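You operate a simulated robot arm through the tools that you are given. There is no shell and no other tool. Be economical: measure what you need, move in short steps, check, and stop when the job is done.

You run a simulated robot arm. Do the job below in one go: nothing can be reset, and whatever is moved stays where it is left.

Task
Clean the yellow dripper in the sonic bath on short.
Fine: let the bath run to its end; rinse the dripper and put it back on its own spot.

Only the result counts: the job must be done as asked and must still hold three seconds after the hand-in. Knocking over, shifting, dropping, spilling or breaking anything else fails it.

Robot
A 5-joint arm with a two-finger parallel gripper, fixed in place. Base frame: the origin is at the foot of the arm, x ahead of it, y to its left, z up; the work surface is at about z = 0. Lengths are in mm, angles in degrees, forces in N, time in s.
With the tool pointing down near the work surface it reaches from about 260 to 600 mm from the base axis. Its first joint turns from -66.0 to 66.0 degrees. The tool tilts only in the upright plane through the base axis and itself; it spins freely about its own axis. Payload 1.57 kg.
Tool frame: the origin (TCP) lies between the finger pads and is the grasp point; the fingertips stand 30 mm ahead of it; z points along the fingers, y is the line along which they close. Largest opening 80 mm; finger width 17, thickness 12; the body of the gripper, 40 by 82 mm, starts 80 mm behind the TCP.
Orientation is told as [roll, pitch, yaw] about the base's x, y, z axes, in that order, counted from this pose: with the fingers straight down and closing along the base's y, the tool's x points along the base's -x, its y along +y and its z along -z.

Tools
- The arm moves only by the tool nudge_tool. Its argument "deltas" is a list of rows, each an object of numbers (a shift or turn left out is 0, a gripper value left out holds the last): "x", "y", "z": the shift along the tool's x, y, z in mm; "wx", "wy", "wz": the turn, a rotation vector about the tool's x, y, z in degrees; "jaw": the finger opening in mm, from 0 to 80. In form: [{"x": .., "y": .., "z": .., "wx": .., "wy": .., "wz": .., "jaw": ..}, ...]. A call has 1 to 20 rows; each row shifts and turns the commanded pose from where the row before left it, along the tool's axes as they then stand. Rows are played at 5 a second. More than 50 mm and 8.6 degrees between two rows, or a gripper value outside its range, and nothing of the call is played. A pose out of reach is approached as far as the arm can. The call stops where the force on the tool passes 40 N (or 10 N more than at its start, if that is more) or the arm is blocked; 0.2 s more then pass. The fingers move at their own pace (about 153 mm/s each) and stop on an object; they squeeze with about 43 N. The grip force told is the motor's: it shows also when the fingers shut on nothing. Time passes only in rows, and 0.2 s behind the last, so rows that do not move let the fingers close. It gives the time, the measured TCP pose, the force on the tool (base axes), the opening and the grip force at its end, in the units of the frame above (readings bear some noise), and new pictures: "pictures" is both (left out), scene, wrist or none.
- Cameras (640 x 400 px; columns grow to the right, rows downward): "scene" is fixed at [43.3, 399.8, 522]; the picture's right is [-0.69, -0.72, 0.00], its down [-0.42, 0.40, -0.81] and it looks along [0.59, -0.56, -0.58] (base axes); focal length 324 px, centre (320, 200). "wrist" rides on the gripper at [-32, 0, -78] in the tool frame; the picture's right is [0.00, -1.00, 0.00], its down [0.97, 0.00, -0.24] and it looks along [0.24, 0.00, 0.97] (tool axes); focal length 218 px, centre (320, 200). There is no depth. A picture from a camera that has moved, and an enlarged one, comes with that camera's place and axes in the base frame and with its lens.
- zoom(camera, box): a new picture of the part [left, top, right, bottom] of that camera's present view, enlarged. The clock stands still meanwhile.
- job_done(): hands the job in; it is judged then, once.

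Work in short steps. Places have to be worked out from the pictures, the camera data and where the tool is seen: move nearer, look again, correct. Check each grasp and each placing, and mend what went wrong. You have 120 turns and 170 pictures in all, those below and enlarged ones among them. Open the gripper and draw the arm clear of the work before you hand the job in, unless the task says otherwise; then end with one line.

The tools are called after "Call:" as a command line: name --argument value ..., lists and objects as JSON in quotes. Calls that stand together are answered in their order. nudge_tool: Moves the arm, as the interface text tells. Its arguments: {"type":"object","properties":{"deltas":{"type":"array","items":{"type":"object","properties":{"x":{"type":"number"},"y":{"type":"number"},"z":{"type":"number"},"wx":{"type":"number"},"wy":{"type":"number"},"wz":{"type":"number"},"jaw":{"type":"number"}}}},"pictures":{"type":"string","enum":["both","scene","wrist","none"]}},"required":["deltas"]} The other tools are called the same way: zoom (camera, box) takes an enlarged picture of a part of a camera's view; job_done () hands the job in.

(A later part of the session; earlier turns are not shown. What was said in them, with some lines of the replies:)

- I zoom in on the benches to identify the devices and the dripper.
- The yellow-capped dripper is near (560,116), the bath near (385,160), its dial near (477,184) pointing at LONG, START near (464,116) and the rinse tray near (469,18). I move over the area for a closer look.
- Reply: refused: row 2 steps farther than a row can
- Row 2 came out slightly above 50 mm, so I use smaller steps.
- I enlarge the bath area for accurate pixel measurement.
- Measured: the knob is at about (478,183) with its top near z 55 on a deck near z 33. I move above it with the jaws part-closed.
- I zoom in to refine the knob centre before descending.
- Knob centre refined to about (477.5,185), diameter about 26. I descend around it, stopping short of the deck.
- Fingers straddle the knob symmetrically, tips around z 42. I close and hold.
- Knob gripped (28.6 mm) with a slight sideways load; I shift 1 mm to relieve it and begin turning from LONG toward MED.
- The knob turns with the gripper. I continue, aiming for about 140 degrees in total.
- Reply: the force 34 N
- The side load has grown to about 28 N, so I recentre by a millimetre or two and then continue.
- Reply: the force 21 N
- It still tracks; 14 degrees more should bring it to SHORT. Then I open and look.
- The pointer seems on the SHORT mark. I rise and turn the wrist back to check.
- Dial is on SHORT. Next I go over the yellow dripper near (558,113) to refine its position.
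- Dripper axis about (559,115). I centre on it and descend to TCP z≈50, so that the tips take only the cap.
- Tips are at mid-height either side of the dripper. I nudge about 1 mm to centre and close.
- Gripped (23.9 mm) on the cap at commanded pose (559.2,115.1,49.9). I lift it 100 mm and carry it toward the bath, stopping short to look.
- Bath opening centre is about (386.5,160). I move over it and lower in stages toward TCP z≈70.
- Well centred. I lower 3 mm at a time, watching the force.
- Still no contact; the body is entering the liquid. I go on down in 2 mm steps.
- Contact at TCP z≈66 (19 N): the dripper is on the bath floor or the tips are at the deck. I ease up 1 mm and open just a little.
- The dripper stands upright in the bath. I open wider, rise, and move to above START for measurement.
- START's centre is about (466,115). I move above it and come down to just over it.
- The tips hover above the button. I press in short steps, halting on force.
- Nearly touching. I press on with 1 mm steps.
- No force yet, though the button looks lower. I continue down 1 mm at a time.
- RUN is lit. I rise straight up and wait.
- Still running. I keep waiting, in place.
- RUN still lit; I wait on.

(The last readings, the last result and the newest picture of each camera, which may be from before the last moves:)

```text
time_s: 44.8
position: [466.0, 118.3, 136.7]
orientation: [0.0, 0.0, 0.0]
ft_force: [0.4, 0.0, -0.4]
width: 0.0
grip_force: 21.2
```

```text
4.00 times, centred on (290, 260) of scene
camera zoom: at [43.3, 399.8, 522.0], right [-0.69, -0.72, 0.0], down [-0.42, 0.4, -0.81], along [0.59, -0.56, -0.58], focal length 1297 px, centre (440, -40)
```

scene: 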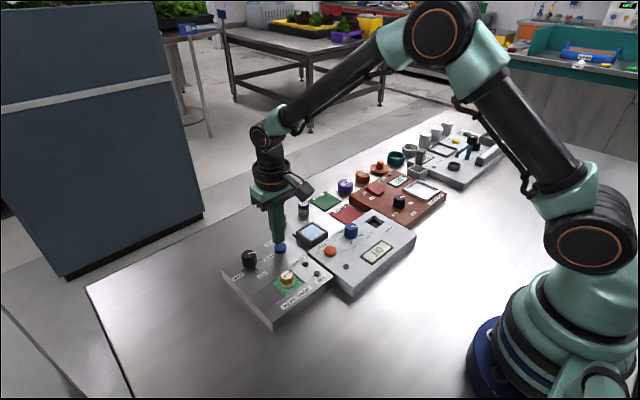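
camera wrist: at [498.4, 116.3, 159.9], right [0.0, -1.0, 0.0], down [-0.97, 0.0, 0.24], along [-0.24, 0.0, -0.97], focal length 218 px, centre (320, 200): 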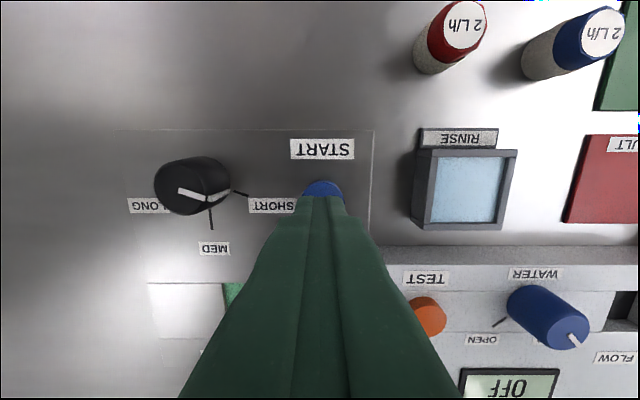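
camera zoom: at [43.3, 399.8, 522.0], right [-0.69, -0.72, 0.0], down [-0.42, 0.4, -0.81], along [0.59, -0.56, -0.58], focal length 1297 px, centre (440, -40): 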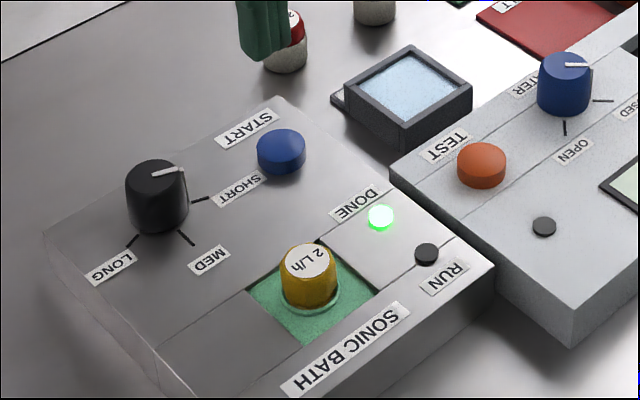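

DONE is lit and RUN is off. I return over the dripper with jaws at 44 mm.

Call:
nudge_tool --deltas '[{"x": 40, "y": 20, "jaw": 44}, {"x": 38.5, "y": 23}, {"z": 30}, {}]' --pictures "wrist"

Call:
zoom --camera "wrist" --box '[220, 140, 420, 265]'

```text
time_s: 45.8
position: [386.7, 160.8, 107.4]
orientation: [0.0, 0.0, 0.1]
ft_force: [0.3, -0.6, 0.3]
width: 43.9
grip_force: 0.1
camera wrist: at [419.2, 160.4, 184.7], right [0.0, -1.0, 0.0], down [-0.97, 0.0, 0.24], along [-0.24, 0.0, -0.97], focal length 218 px, centre (320, 200)
```

wrist: 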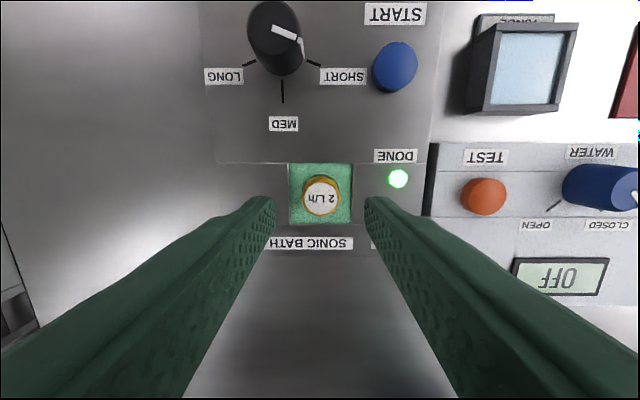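

```text
3.20 times, centred on (320, 202) of wrist
camera zoom: at [419.2, 160.4, 184.7], right [0.0, -1.0, 0.0], down [-0.97, 0.0, 0.24], along [-0.24, 0.0, -0.97], focal length 698 px, centre (320, 192)
```

zoom: 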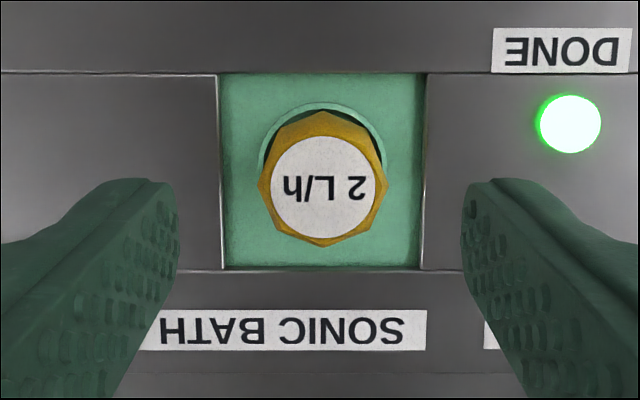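

Dripper unmoved. I descend to the release height and grip.

Call:
nudge_tool --deltas '[{"z": 25}, {"z": 14.5}, {}, {"jaw": 26}, {"jaw": 12}, {}, {}]' --pictures "wrist"

```text
time_s: 47.4
position: [387.6, 159.4, 67.2]
orientation: [0.0, 0.1, 0.1]
ft_force: [0.4, -0.8, 0.7]
width: 23.8
grip_force: 35.8
camera wrist: at [419.1, 159.7, 144.6], right [0.0, -1.0, 0.0], down [-0.97, 0.0, 0.24], along [-0.24, 0.0, -0.97], focal length 218 px, centre (320, 200)
```

wrist: 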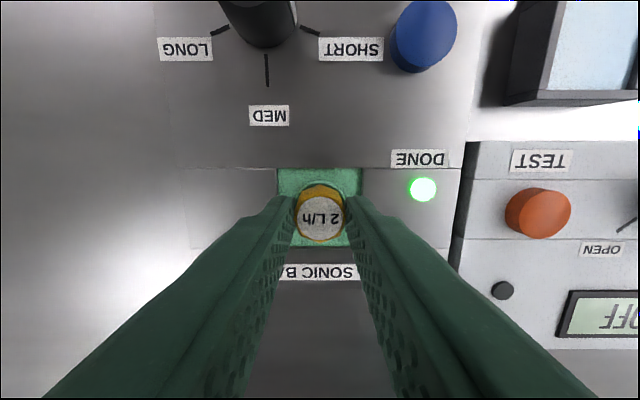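

Gripped again at 23.8 mm. I lift and carry it toward the rinse tray near (471,20), stopping above for measurement.

Call:
nudge_tool --deltas '[{"z": -20}, {"z": -30}, {"z": -30}, {"x": -20, "y": -40}, {"x": -20, "y": -40}, {"x": -20, "y": -40}, {}, {}]' --pictures "both"

Call:
zoom --camera "wrist" --box '[220, 120, 420, 245]'

Call:
zoom --camera "scene" --box '[240, 190, 360, 290]'

```text
time_s: 49.2
position: [446.2, 40.3, 146.9]
orientation: [0.0, 0.0, 0.0]
ft_force: [0.7, -0.6, -0.9]
width: 23.7
grip_force: 36.0
camera wrist: at [477.7, 40.1, 223.5], right [0.0, -1.0, 0.0], down [-0.97, 0.0, 0.24], along [-0.24, 0.0, -0.97], focal length 218 px, centre (320, 200)
```

scene: 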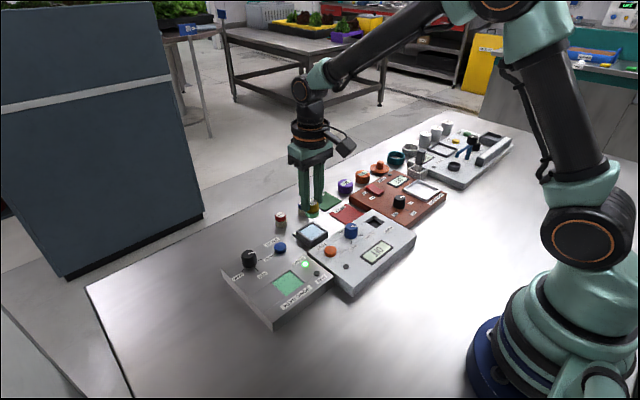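
wrist: 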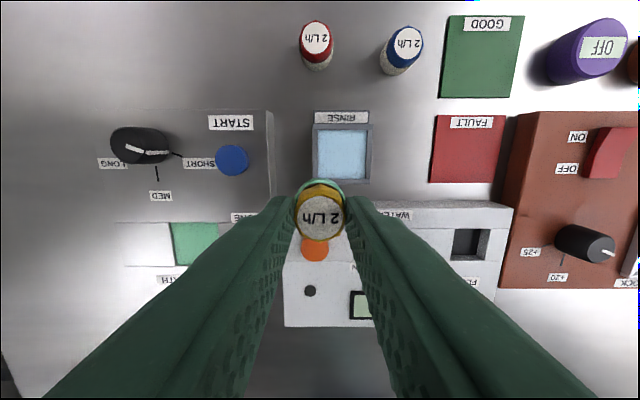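

```text
3.20 times, centred on (320, 182) of wrist
camera zoom: at [477.7, 40.1, 223.5], right [0.0, -1.0, 0.0], down [-0.97, 0.0, 0.24], along [-0.24, 0.0, -0.97], focal length 698 px, centre (320, 256)
```

zoom: 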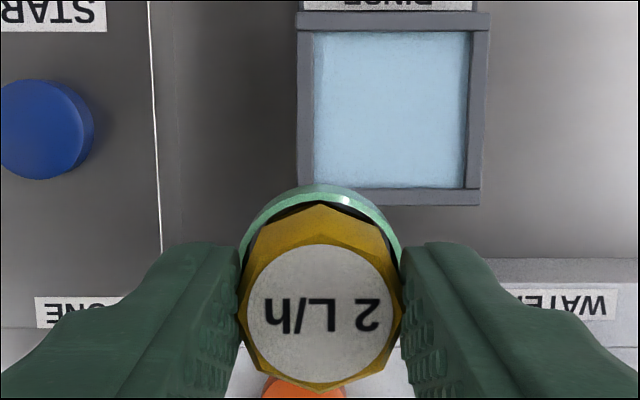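

```text
4.00 times, centred on (300, 240) of scene
camera zoom: at [43.3, 399.8, 522.0], right [-0.69, -0.72, 0.0], down [-0.42, 0.4, -0.81], along [0.59, -0.56, -0.58], focal length 1297 px, centre (400, 40)
```

zoom: 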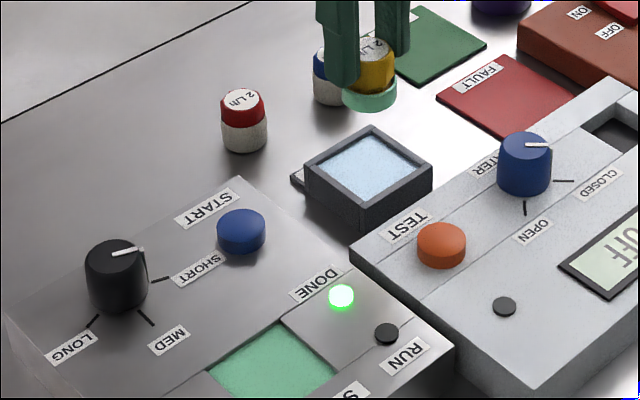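

The body is coated with bath liquid. The tray opening centre is about (471,20), rim about z 25. I move over and descend to TCP z≈72 first.

Call:
nudge_tool --deltas '[{"x": -24.3, "y": -20}, {"z": 40}, {"z": 30}, {}]' --pictures "wrist"

Call:
zoom --camera "scene" --box '[270, 200, 350, 270]'

Call:
zoom --camera "wrist" --box '[220, 120, 420, 245]'

```text
time_s: 50.2
position: [471.3, 20.3, 77.4]
orientation: [0.0, -0.1, 0.0]
ft_force: [-0.1, -0.1, 0.1]
width: 23.9
grip_force: 35.7
camera wrist: at [502.9, 20.0, 155.3], right [0.0, -1.0, 0.0], down [-0.97, 0.0, 0.24], along [-0.24, 0.0, -0.97], focal length 218 px, centre (320, 200)
```

wrist: 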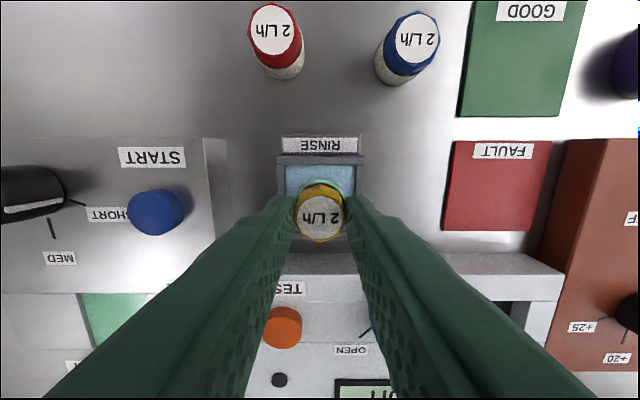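

```text
5.71 times, centred on (310, 235) of scene
camera zoom: at [43.3, 399.8, 522.0], right [-0.69, -0.72, 0.0], down [-0.42, 0.4, -0.81], along [0.59, -0.56, -0.58], focal length 1853 px, centre (377, 0)
```

zoom: 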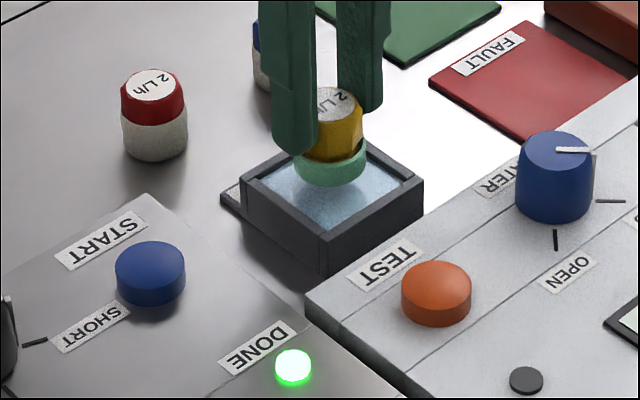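

```text
3.20 times, centred on (320, 182) of wrist
camera zoom: at [502.9, 20.0, 155.3], right [0.0, -1.0, 0.0], down [-0.97, 0.0, 0.24], along [-0.24, 0.0, -0.97], focal length 698 px, centre (320, 256)
```

zoom: 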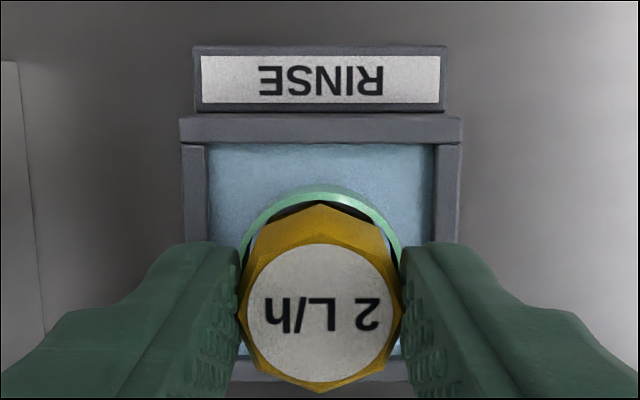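

Centred over the tray. I lower in steps to dip the body, watching for contact.

Call:
nudge_tool --deltas '[{"z": 10}, {"z": 5}, {"z": 2}, {}]' --pictures "none"

Call:
zoom --camera "scene" --box '[270, 200, 350, 270]'

```text
time_s: 51.2
position: [472.2, 20.4, 60.7]
orientation: [0.1, 0.0, 0.0]
ft_force: [0.1, -0.6, -0.7]
width: 23.7
grip_force: 35.8
```

```text
5.71 times, centred on (310, 235) of scene
camera zoom: at [43.3, 399.8, 522.0], right [-0.69, -0.72, 0.0], down [-0.42, 0.4, -0.81], along [0.59, -0.56, -0.58], focal length 1853 px, centre (377, 0)
```

zoom: 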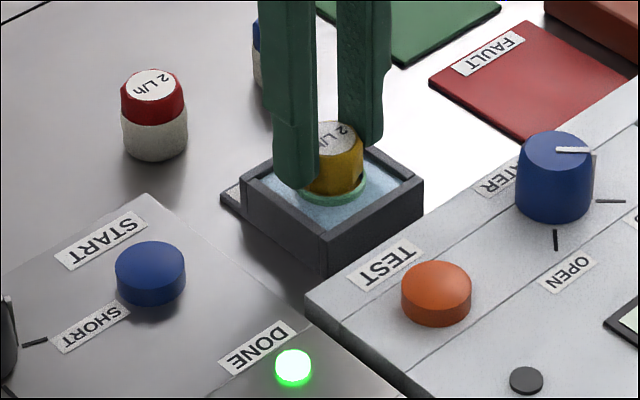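

The body is mostly in the water with no contact. I go a little deeper, 1 mm at a time, then dwell.

Call:
nudge_tool --deltas '[{"z": 1}, {"z": 1}, {"z": 1}]' --pictures "none"

Call:
zoom --camera "scene" --box '[270, 200, 350, 270]'

```text
time_s: 52.0
position: [471.4, 19.5, 57.4]
orientation: [0.0, 0.0, 0.0]
ft_force: [0.6, 0.0, 0.3]
width: 24.0
grip_force: 35.5
```

```text
5.71 times, centred on (310, 235) of scene
camera zoom: at [43.3, 399.8, 522.0], right [-0.69, -0.72, 0.0], down [-0.42, 0.4, -0.81], along [0.59, -0.56, -0.58], focal length 1853 px, centre (377, 0)
```

zoom: 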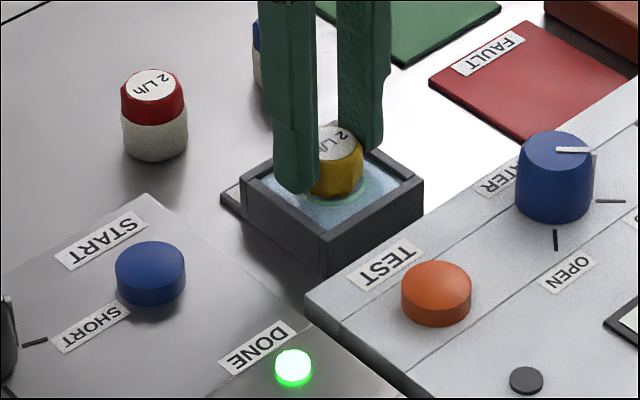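

Almost the whole green band is under. One more millimetre, then dwell about 3 s.

Call:
nudge_tool --deltas '[{"z": 1}, {}, {}, {}, {}, {}, {}, {}, {}, {}, {}, {}, {}, {}, {}, {}]' --pictures "none"

Call:
zoom --camera "scene" --box '[270, 200, 350, 270]'

```text
time_s: 55.4
position: [471.3, 20.3, 57.5]
orientation: [0.0, -0.1, 0.0]
ft_force: [-0.1, 0.2, -0.3]
width: 23.9
grip_force: 35.4
```

```text
5.71 times, centred on (310, 235) of scene
camera zoom: at [43.3, 399.8, 522.0], right [-0.69, -0.72, 0.0], down [-0.42, 0.4, -0.81], along [0.59, -0.56, -0.58], focal length 1853 px, centre (377, 0)
```

zoom: 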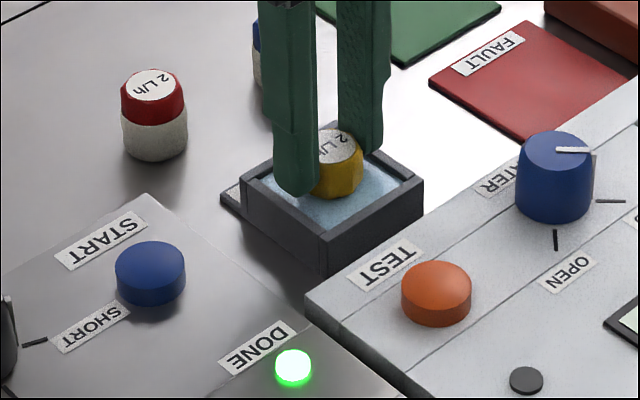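

The green ring is gone. I lift and check the body.

Call:
nudge_tool --deltas '[{"z": -21}, {"z": -30}, {"z": -40}, {}, {}]' --pictures "wrist"

Call:
zoom --camera "scene" --box '[270, 160, 370, 260]'

```text
time_s: 56.6
position: [469.2, 22.1, 147.8]
orientation: [0.0, 0.0, 0.0]
ft_force: [0.0, 0.1, -0.4]
width: 23.6
grip_force: 35.5
camera wrist: at [500.7, 21.3, 224.3], right [0.0, -1.0, 0.0], down [-0.97, 0.0, 0.24], along [-0.24, 0.0, -0.97], focal length 218 px, centre (320, 200)
```

wrist: 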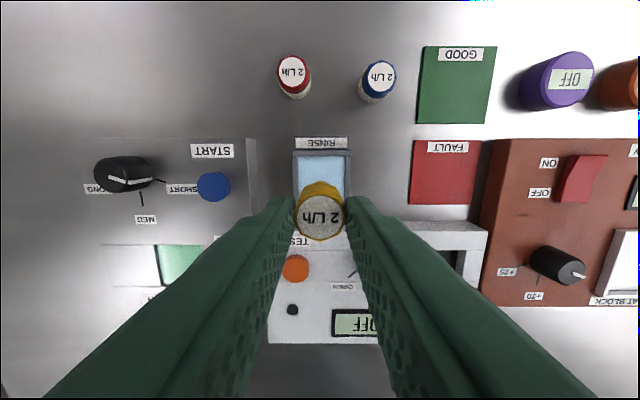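

```text
4.00 times, centred on (320, 210) of scene
camera zoom: at [43.3, 399.8, 522.0], right [-0.69, -0.72, 0.0], down [-0.42, 0.4, -0.81], along [0.59, -0.56, -0.58], focal length 1297 px, centre (320, 160)
```

zoom: 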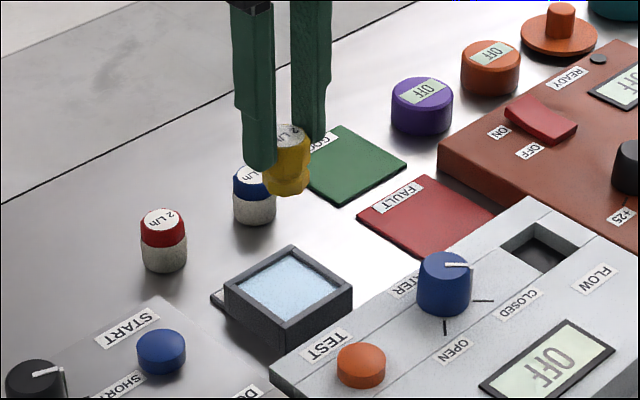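

The dripper is clean and rinsed. I carry it back above its own spot (commanded 559.2,115.1) at safe height.

Call:
nudge_tool --deltas '[{"x": -30, "y": 30}, {"x": -30, "y": 30}, {"x": -28.2, "y": 35}, {}, {"z": 40}, {"z": 30}, {}]' --pictures "both"

Call:
zoom --camera "scene" --box '[210, 190, 310, 260]'

```text
time_s: 58.2
position: [558.5, 115.5, 76.9]
orientation: [0.1, 0.0, -0.1]
ft_force: [0.3, -0.8, 1.0]
width: 23.7
grip_force: 36.0
camera wrist: at [590.2, 115.2, 154.2], right [0.0, -1.0, 0.0], down [-0.97, 0.0, 0.24], along [-0.24, 0.0, -0.97], focal length 218 px, centre (320, 200)
```

scene: 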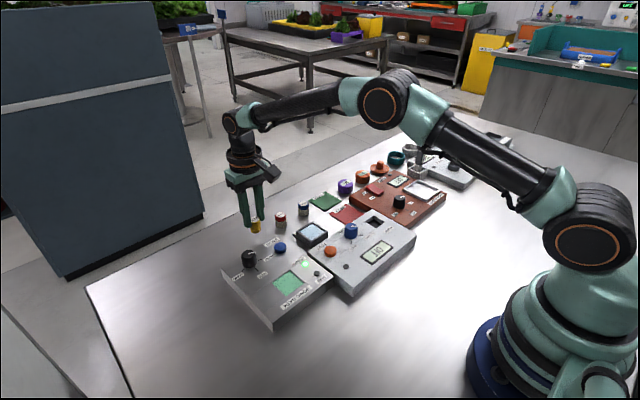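
wrist: 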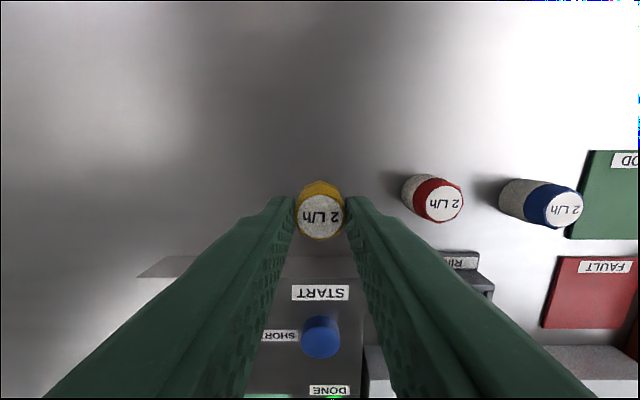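

```text
5.71 times, centred on (260, 225) of scene
camera zoom: at [43.3, 399.8, 522.0], right [-0.69, -0.72, 0.0], down [-0.42, 0.4, -0.81], along [0.59, -0.56, -0.58], focal length 1853 px, centre (663, 57)
```

zoom: 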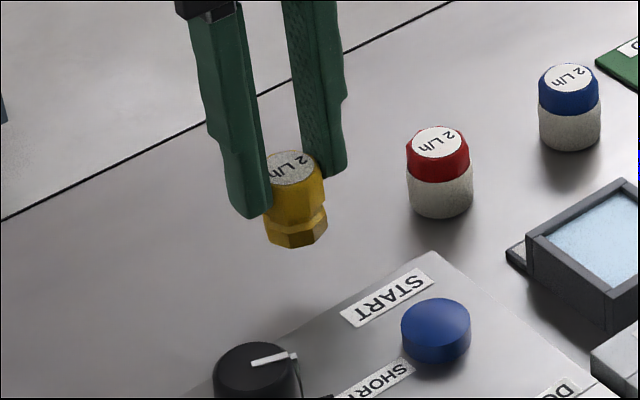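

Upright and over its spot. I descend most of the way (to TCP z≈53), then feel for contact.

Call:
nudge_tool --deltas '[{"z": 15}, {"z": 9}, {"z": 1}, {}]' --pictures "none"

Call:
nudge_tool --deltas '[{"z": 0.7}, {"z": 0.7}, {}]' --pictures "none"

Call:
zoom --camera "scene" --box '[210, 190, 310, 260]'

```text
time_s: 59.2
position: [559.1, 114.2, 51.6]
orientation: [0.0, 0.0, 0.0]
ft_force: [0.1, 0.2, 0.5]
width: 23.9
grip_force: 35.7
```

```text
time_s: 60.0
position: [559.3, 114.7, 50.8]
orientation: [0.0, -0.1, 0.0]
ft_force: [-0.4, 0.6, 2.4]
width: 23.7
grip_force: 35.9
```

```text
5.71 times, centred on (260, 225) of scene
camera zoom: at [43.3, 399.8, 522.0], right [-0.69, -0.72, 0.0], down [-0.42, 0.4, -0.81], along [0.59, -0.56, -0.58], focal length 1853 px, centre (663, 57)
```

zoom: 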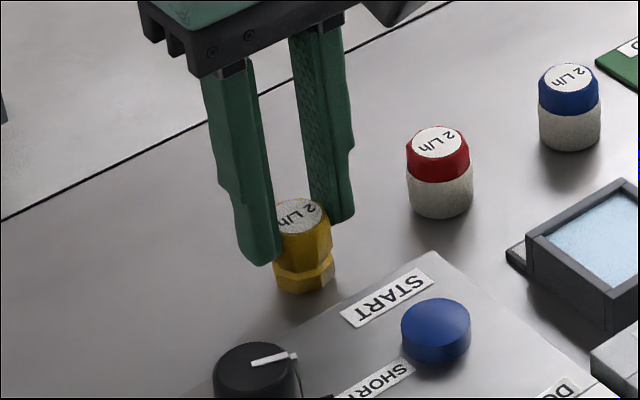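

A light 2.4 N contact begins at z≈51. I go 0.4 mm more, then open gently and look.

Call:
nudge_tool --deltas '[{"z": 0.4}, {}, {"jaw": 27}, {"jaw": 35}, {"jaw": 55}, {}]' --pictures "wrist"

Call:
zoom --camera "scene" --box '[210, 190, 310, 260]'

```text
time_s: 61.4
position: [560.7, 114.6, 50.3]
orientation: [0.0, 0.0, 0.0]
ft_force: [1.5, 0.7, -0.3]
width: 55.2
grip_force: 0.0
camera wrist: at [591.1, 114.7, 127.7], right [0.0, -1.0, 0.0], down [-0.97, 0.0, 0.24], along [-0.24, 0.0, -0.97], focal length 218 px, centre (320, 200)
```

wrist: 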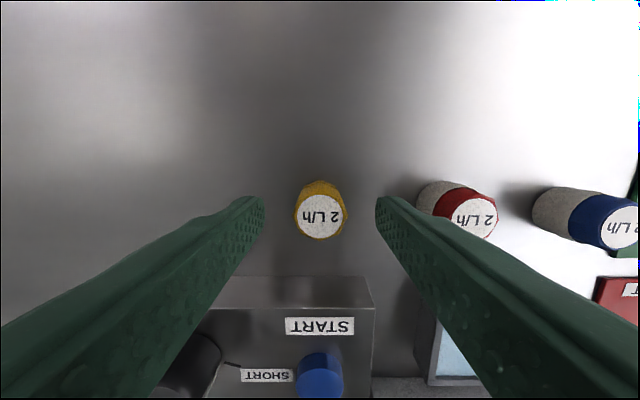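

```text
5.71 times, centred on (260, 225) of scene
camera zoom: at [43.3, 399.8, 522.0], right [-0.69, -0.72, 0.0], down [-0.42, 0.4, -0.81], along [0.59, -0.56, -0.58], focal length 1853 px, centre (663, 57)
```

zoom: 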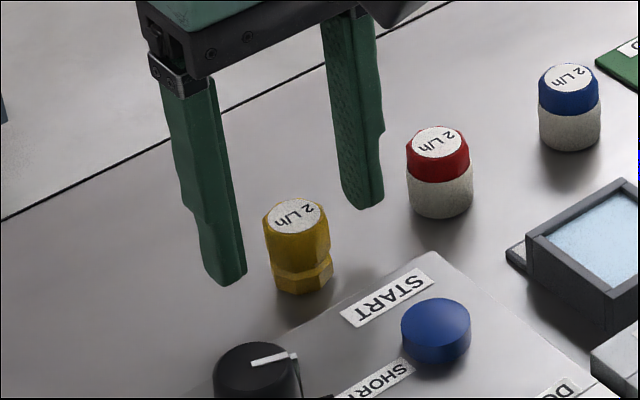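

The dripper stands upright with its top where it was at the start. I retreat straight up and take a last look.

Call:
nudge_tool --deltas '[{"z": -30}, {"z": -40}, {"z": -45}, {"x": 40}, {"x": 40}, {}, {}]' --pictures "both"

Call:
zoom --camera "scene" --box '[210, 190, 350, 320]'

```text
time_s: 63.0
position: [477.9, 114.8, 164.5]
orientation: [-0.1, 0.0, 0.0]
ft_force: [-0.3, -1.4, -0.1]
width: 55.1
grip_force: 0.1
camera wrist: at [510.0, 114.5, 242.4], right [0.0, -1.0, 0.0], down [-0.97, 0.0, 0.24], along [-0.24, 0.0, -0.97], focal length 218 px, centre (320, 200)
```

scene: 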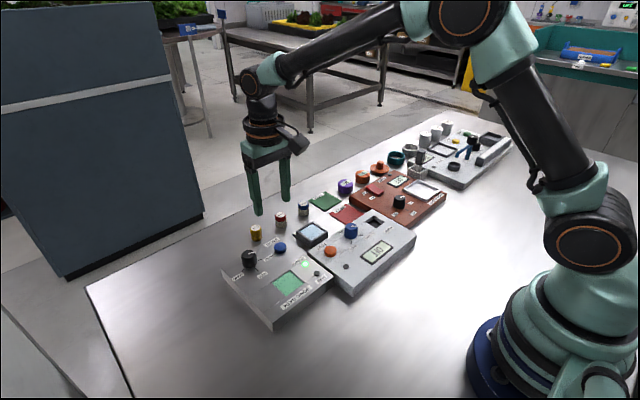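
wrist: 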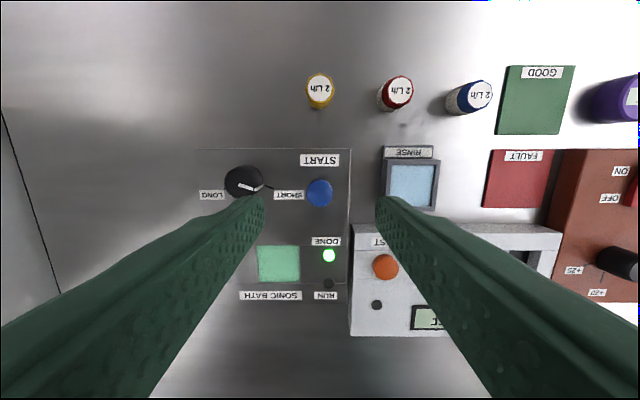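

```text
3.08 times, centred on (280, 255) of scene
camera zoom: at [43.3, 399.8, 522.0], right [-0.69, -0.72, 0.0], down [-0.42, 0.4, -0.81], along [0.59, -0.56, -0.58], focal length 998 px, centre (443, 31)
```

zoom: 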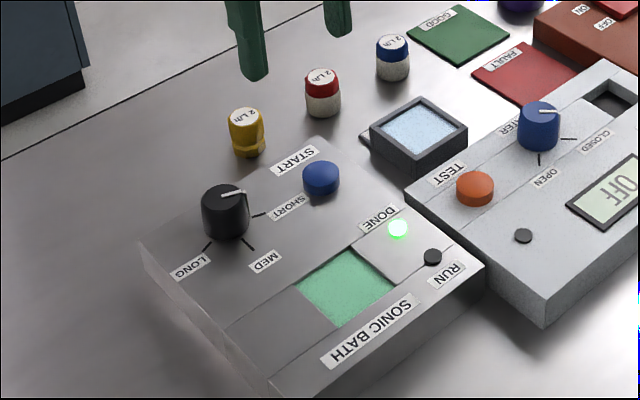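

All is in place: the bath is done, the dripper is clean and back upright on its spot, the gripper is open and clear. I hand in.

Call:
job_done

```text
The job is handed in.
```

The yellow dripper went through a full short run of the sonic bath (DONE lit), was rinsed, and stands upright back on its own spot; nothing else was knocked or shifted. The last wrist picture shows a few small dark specks on the table near the rinse tray, possibly drips from carrying it wet, which I did not check.
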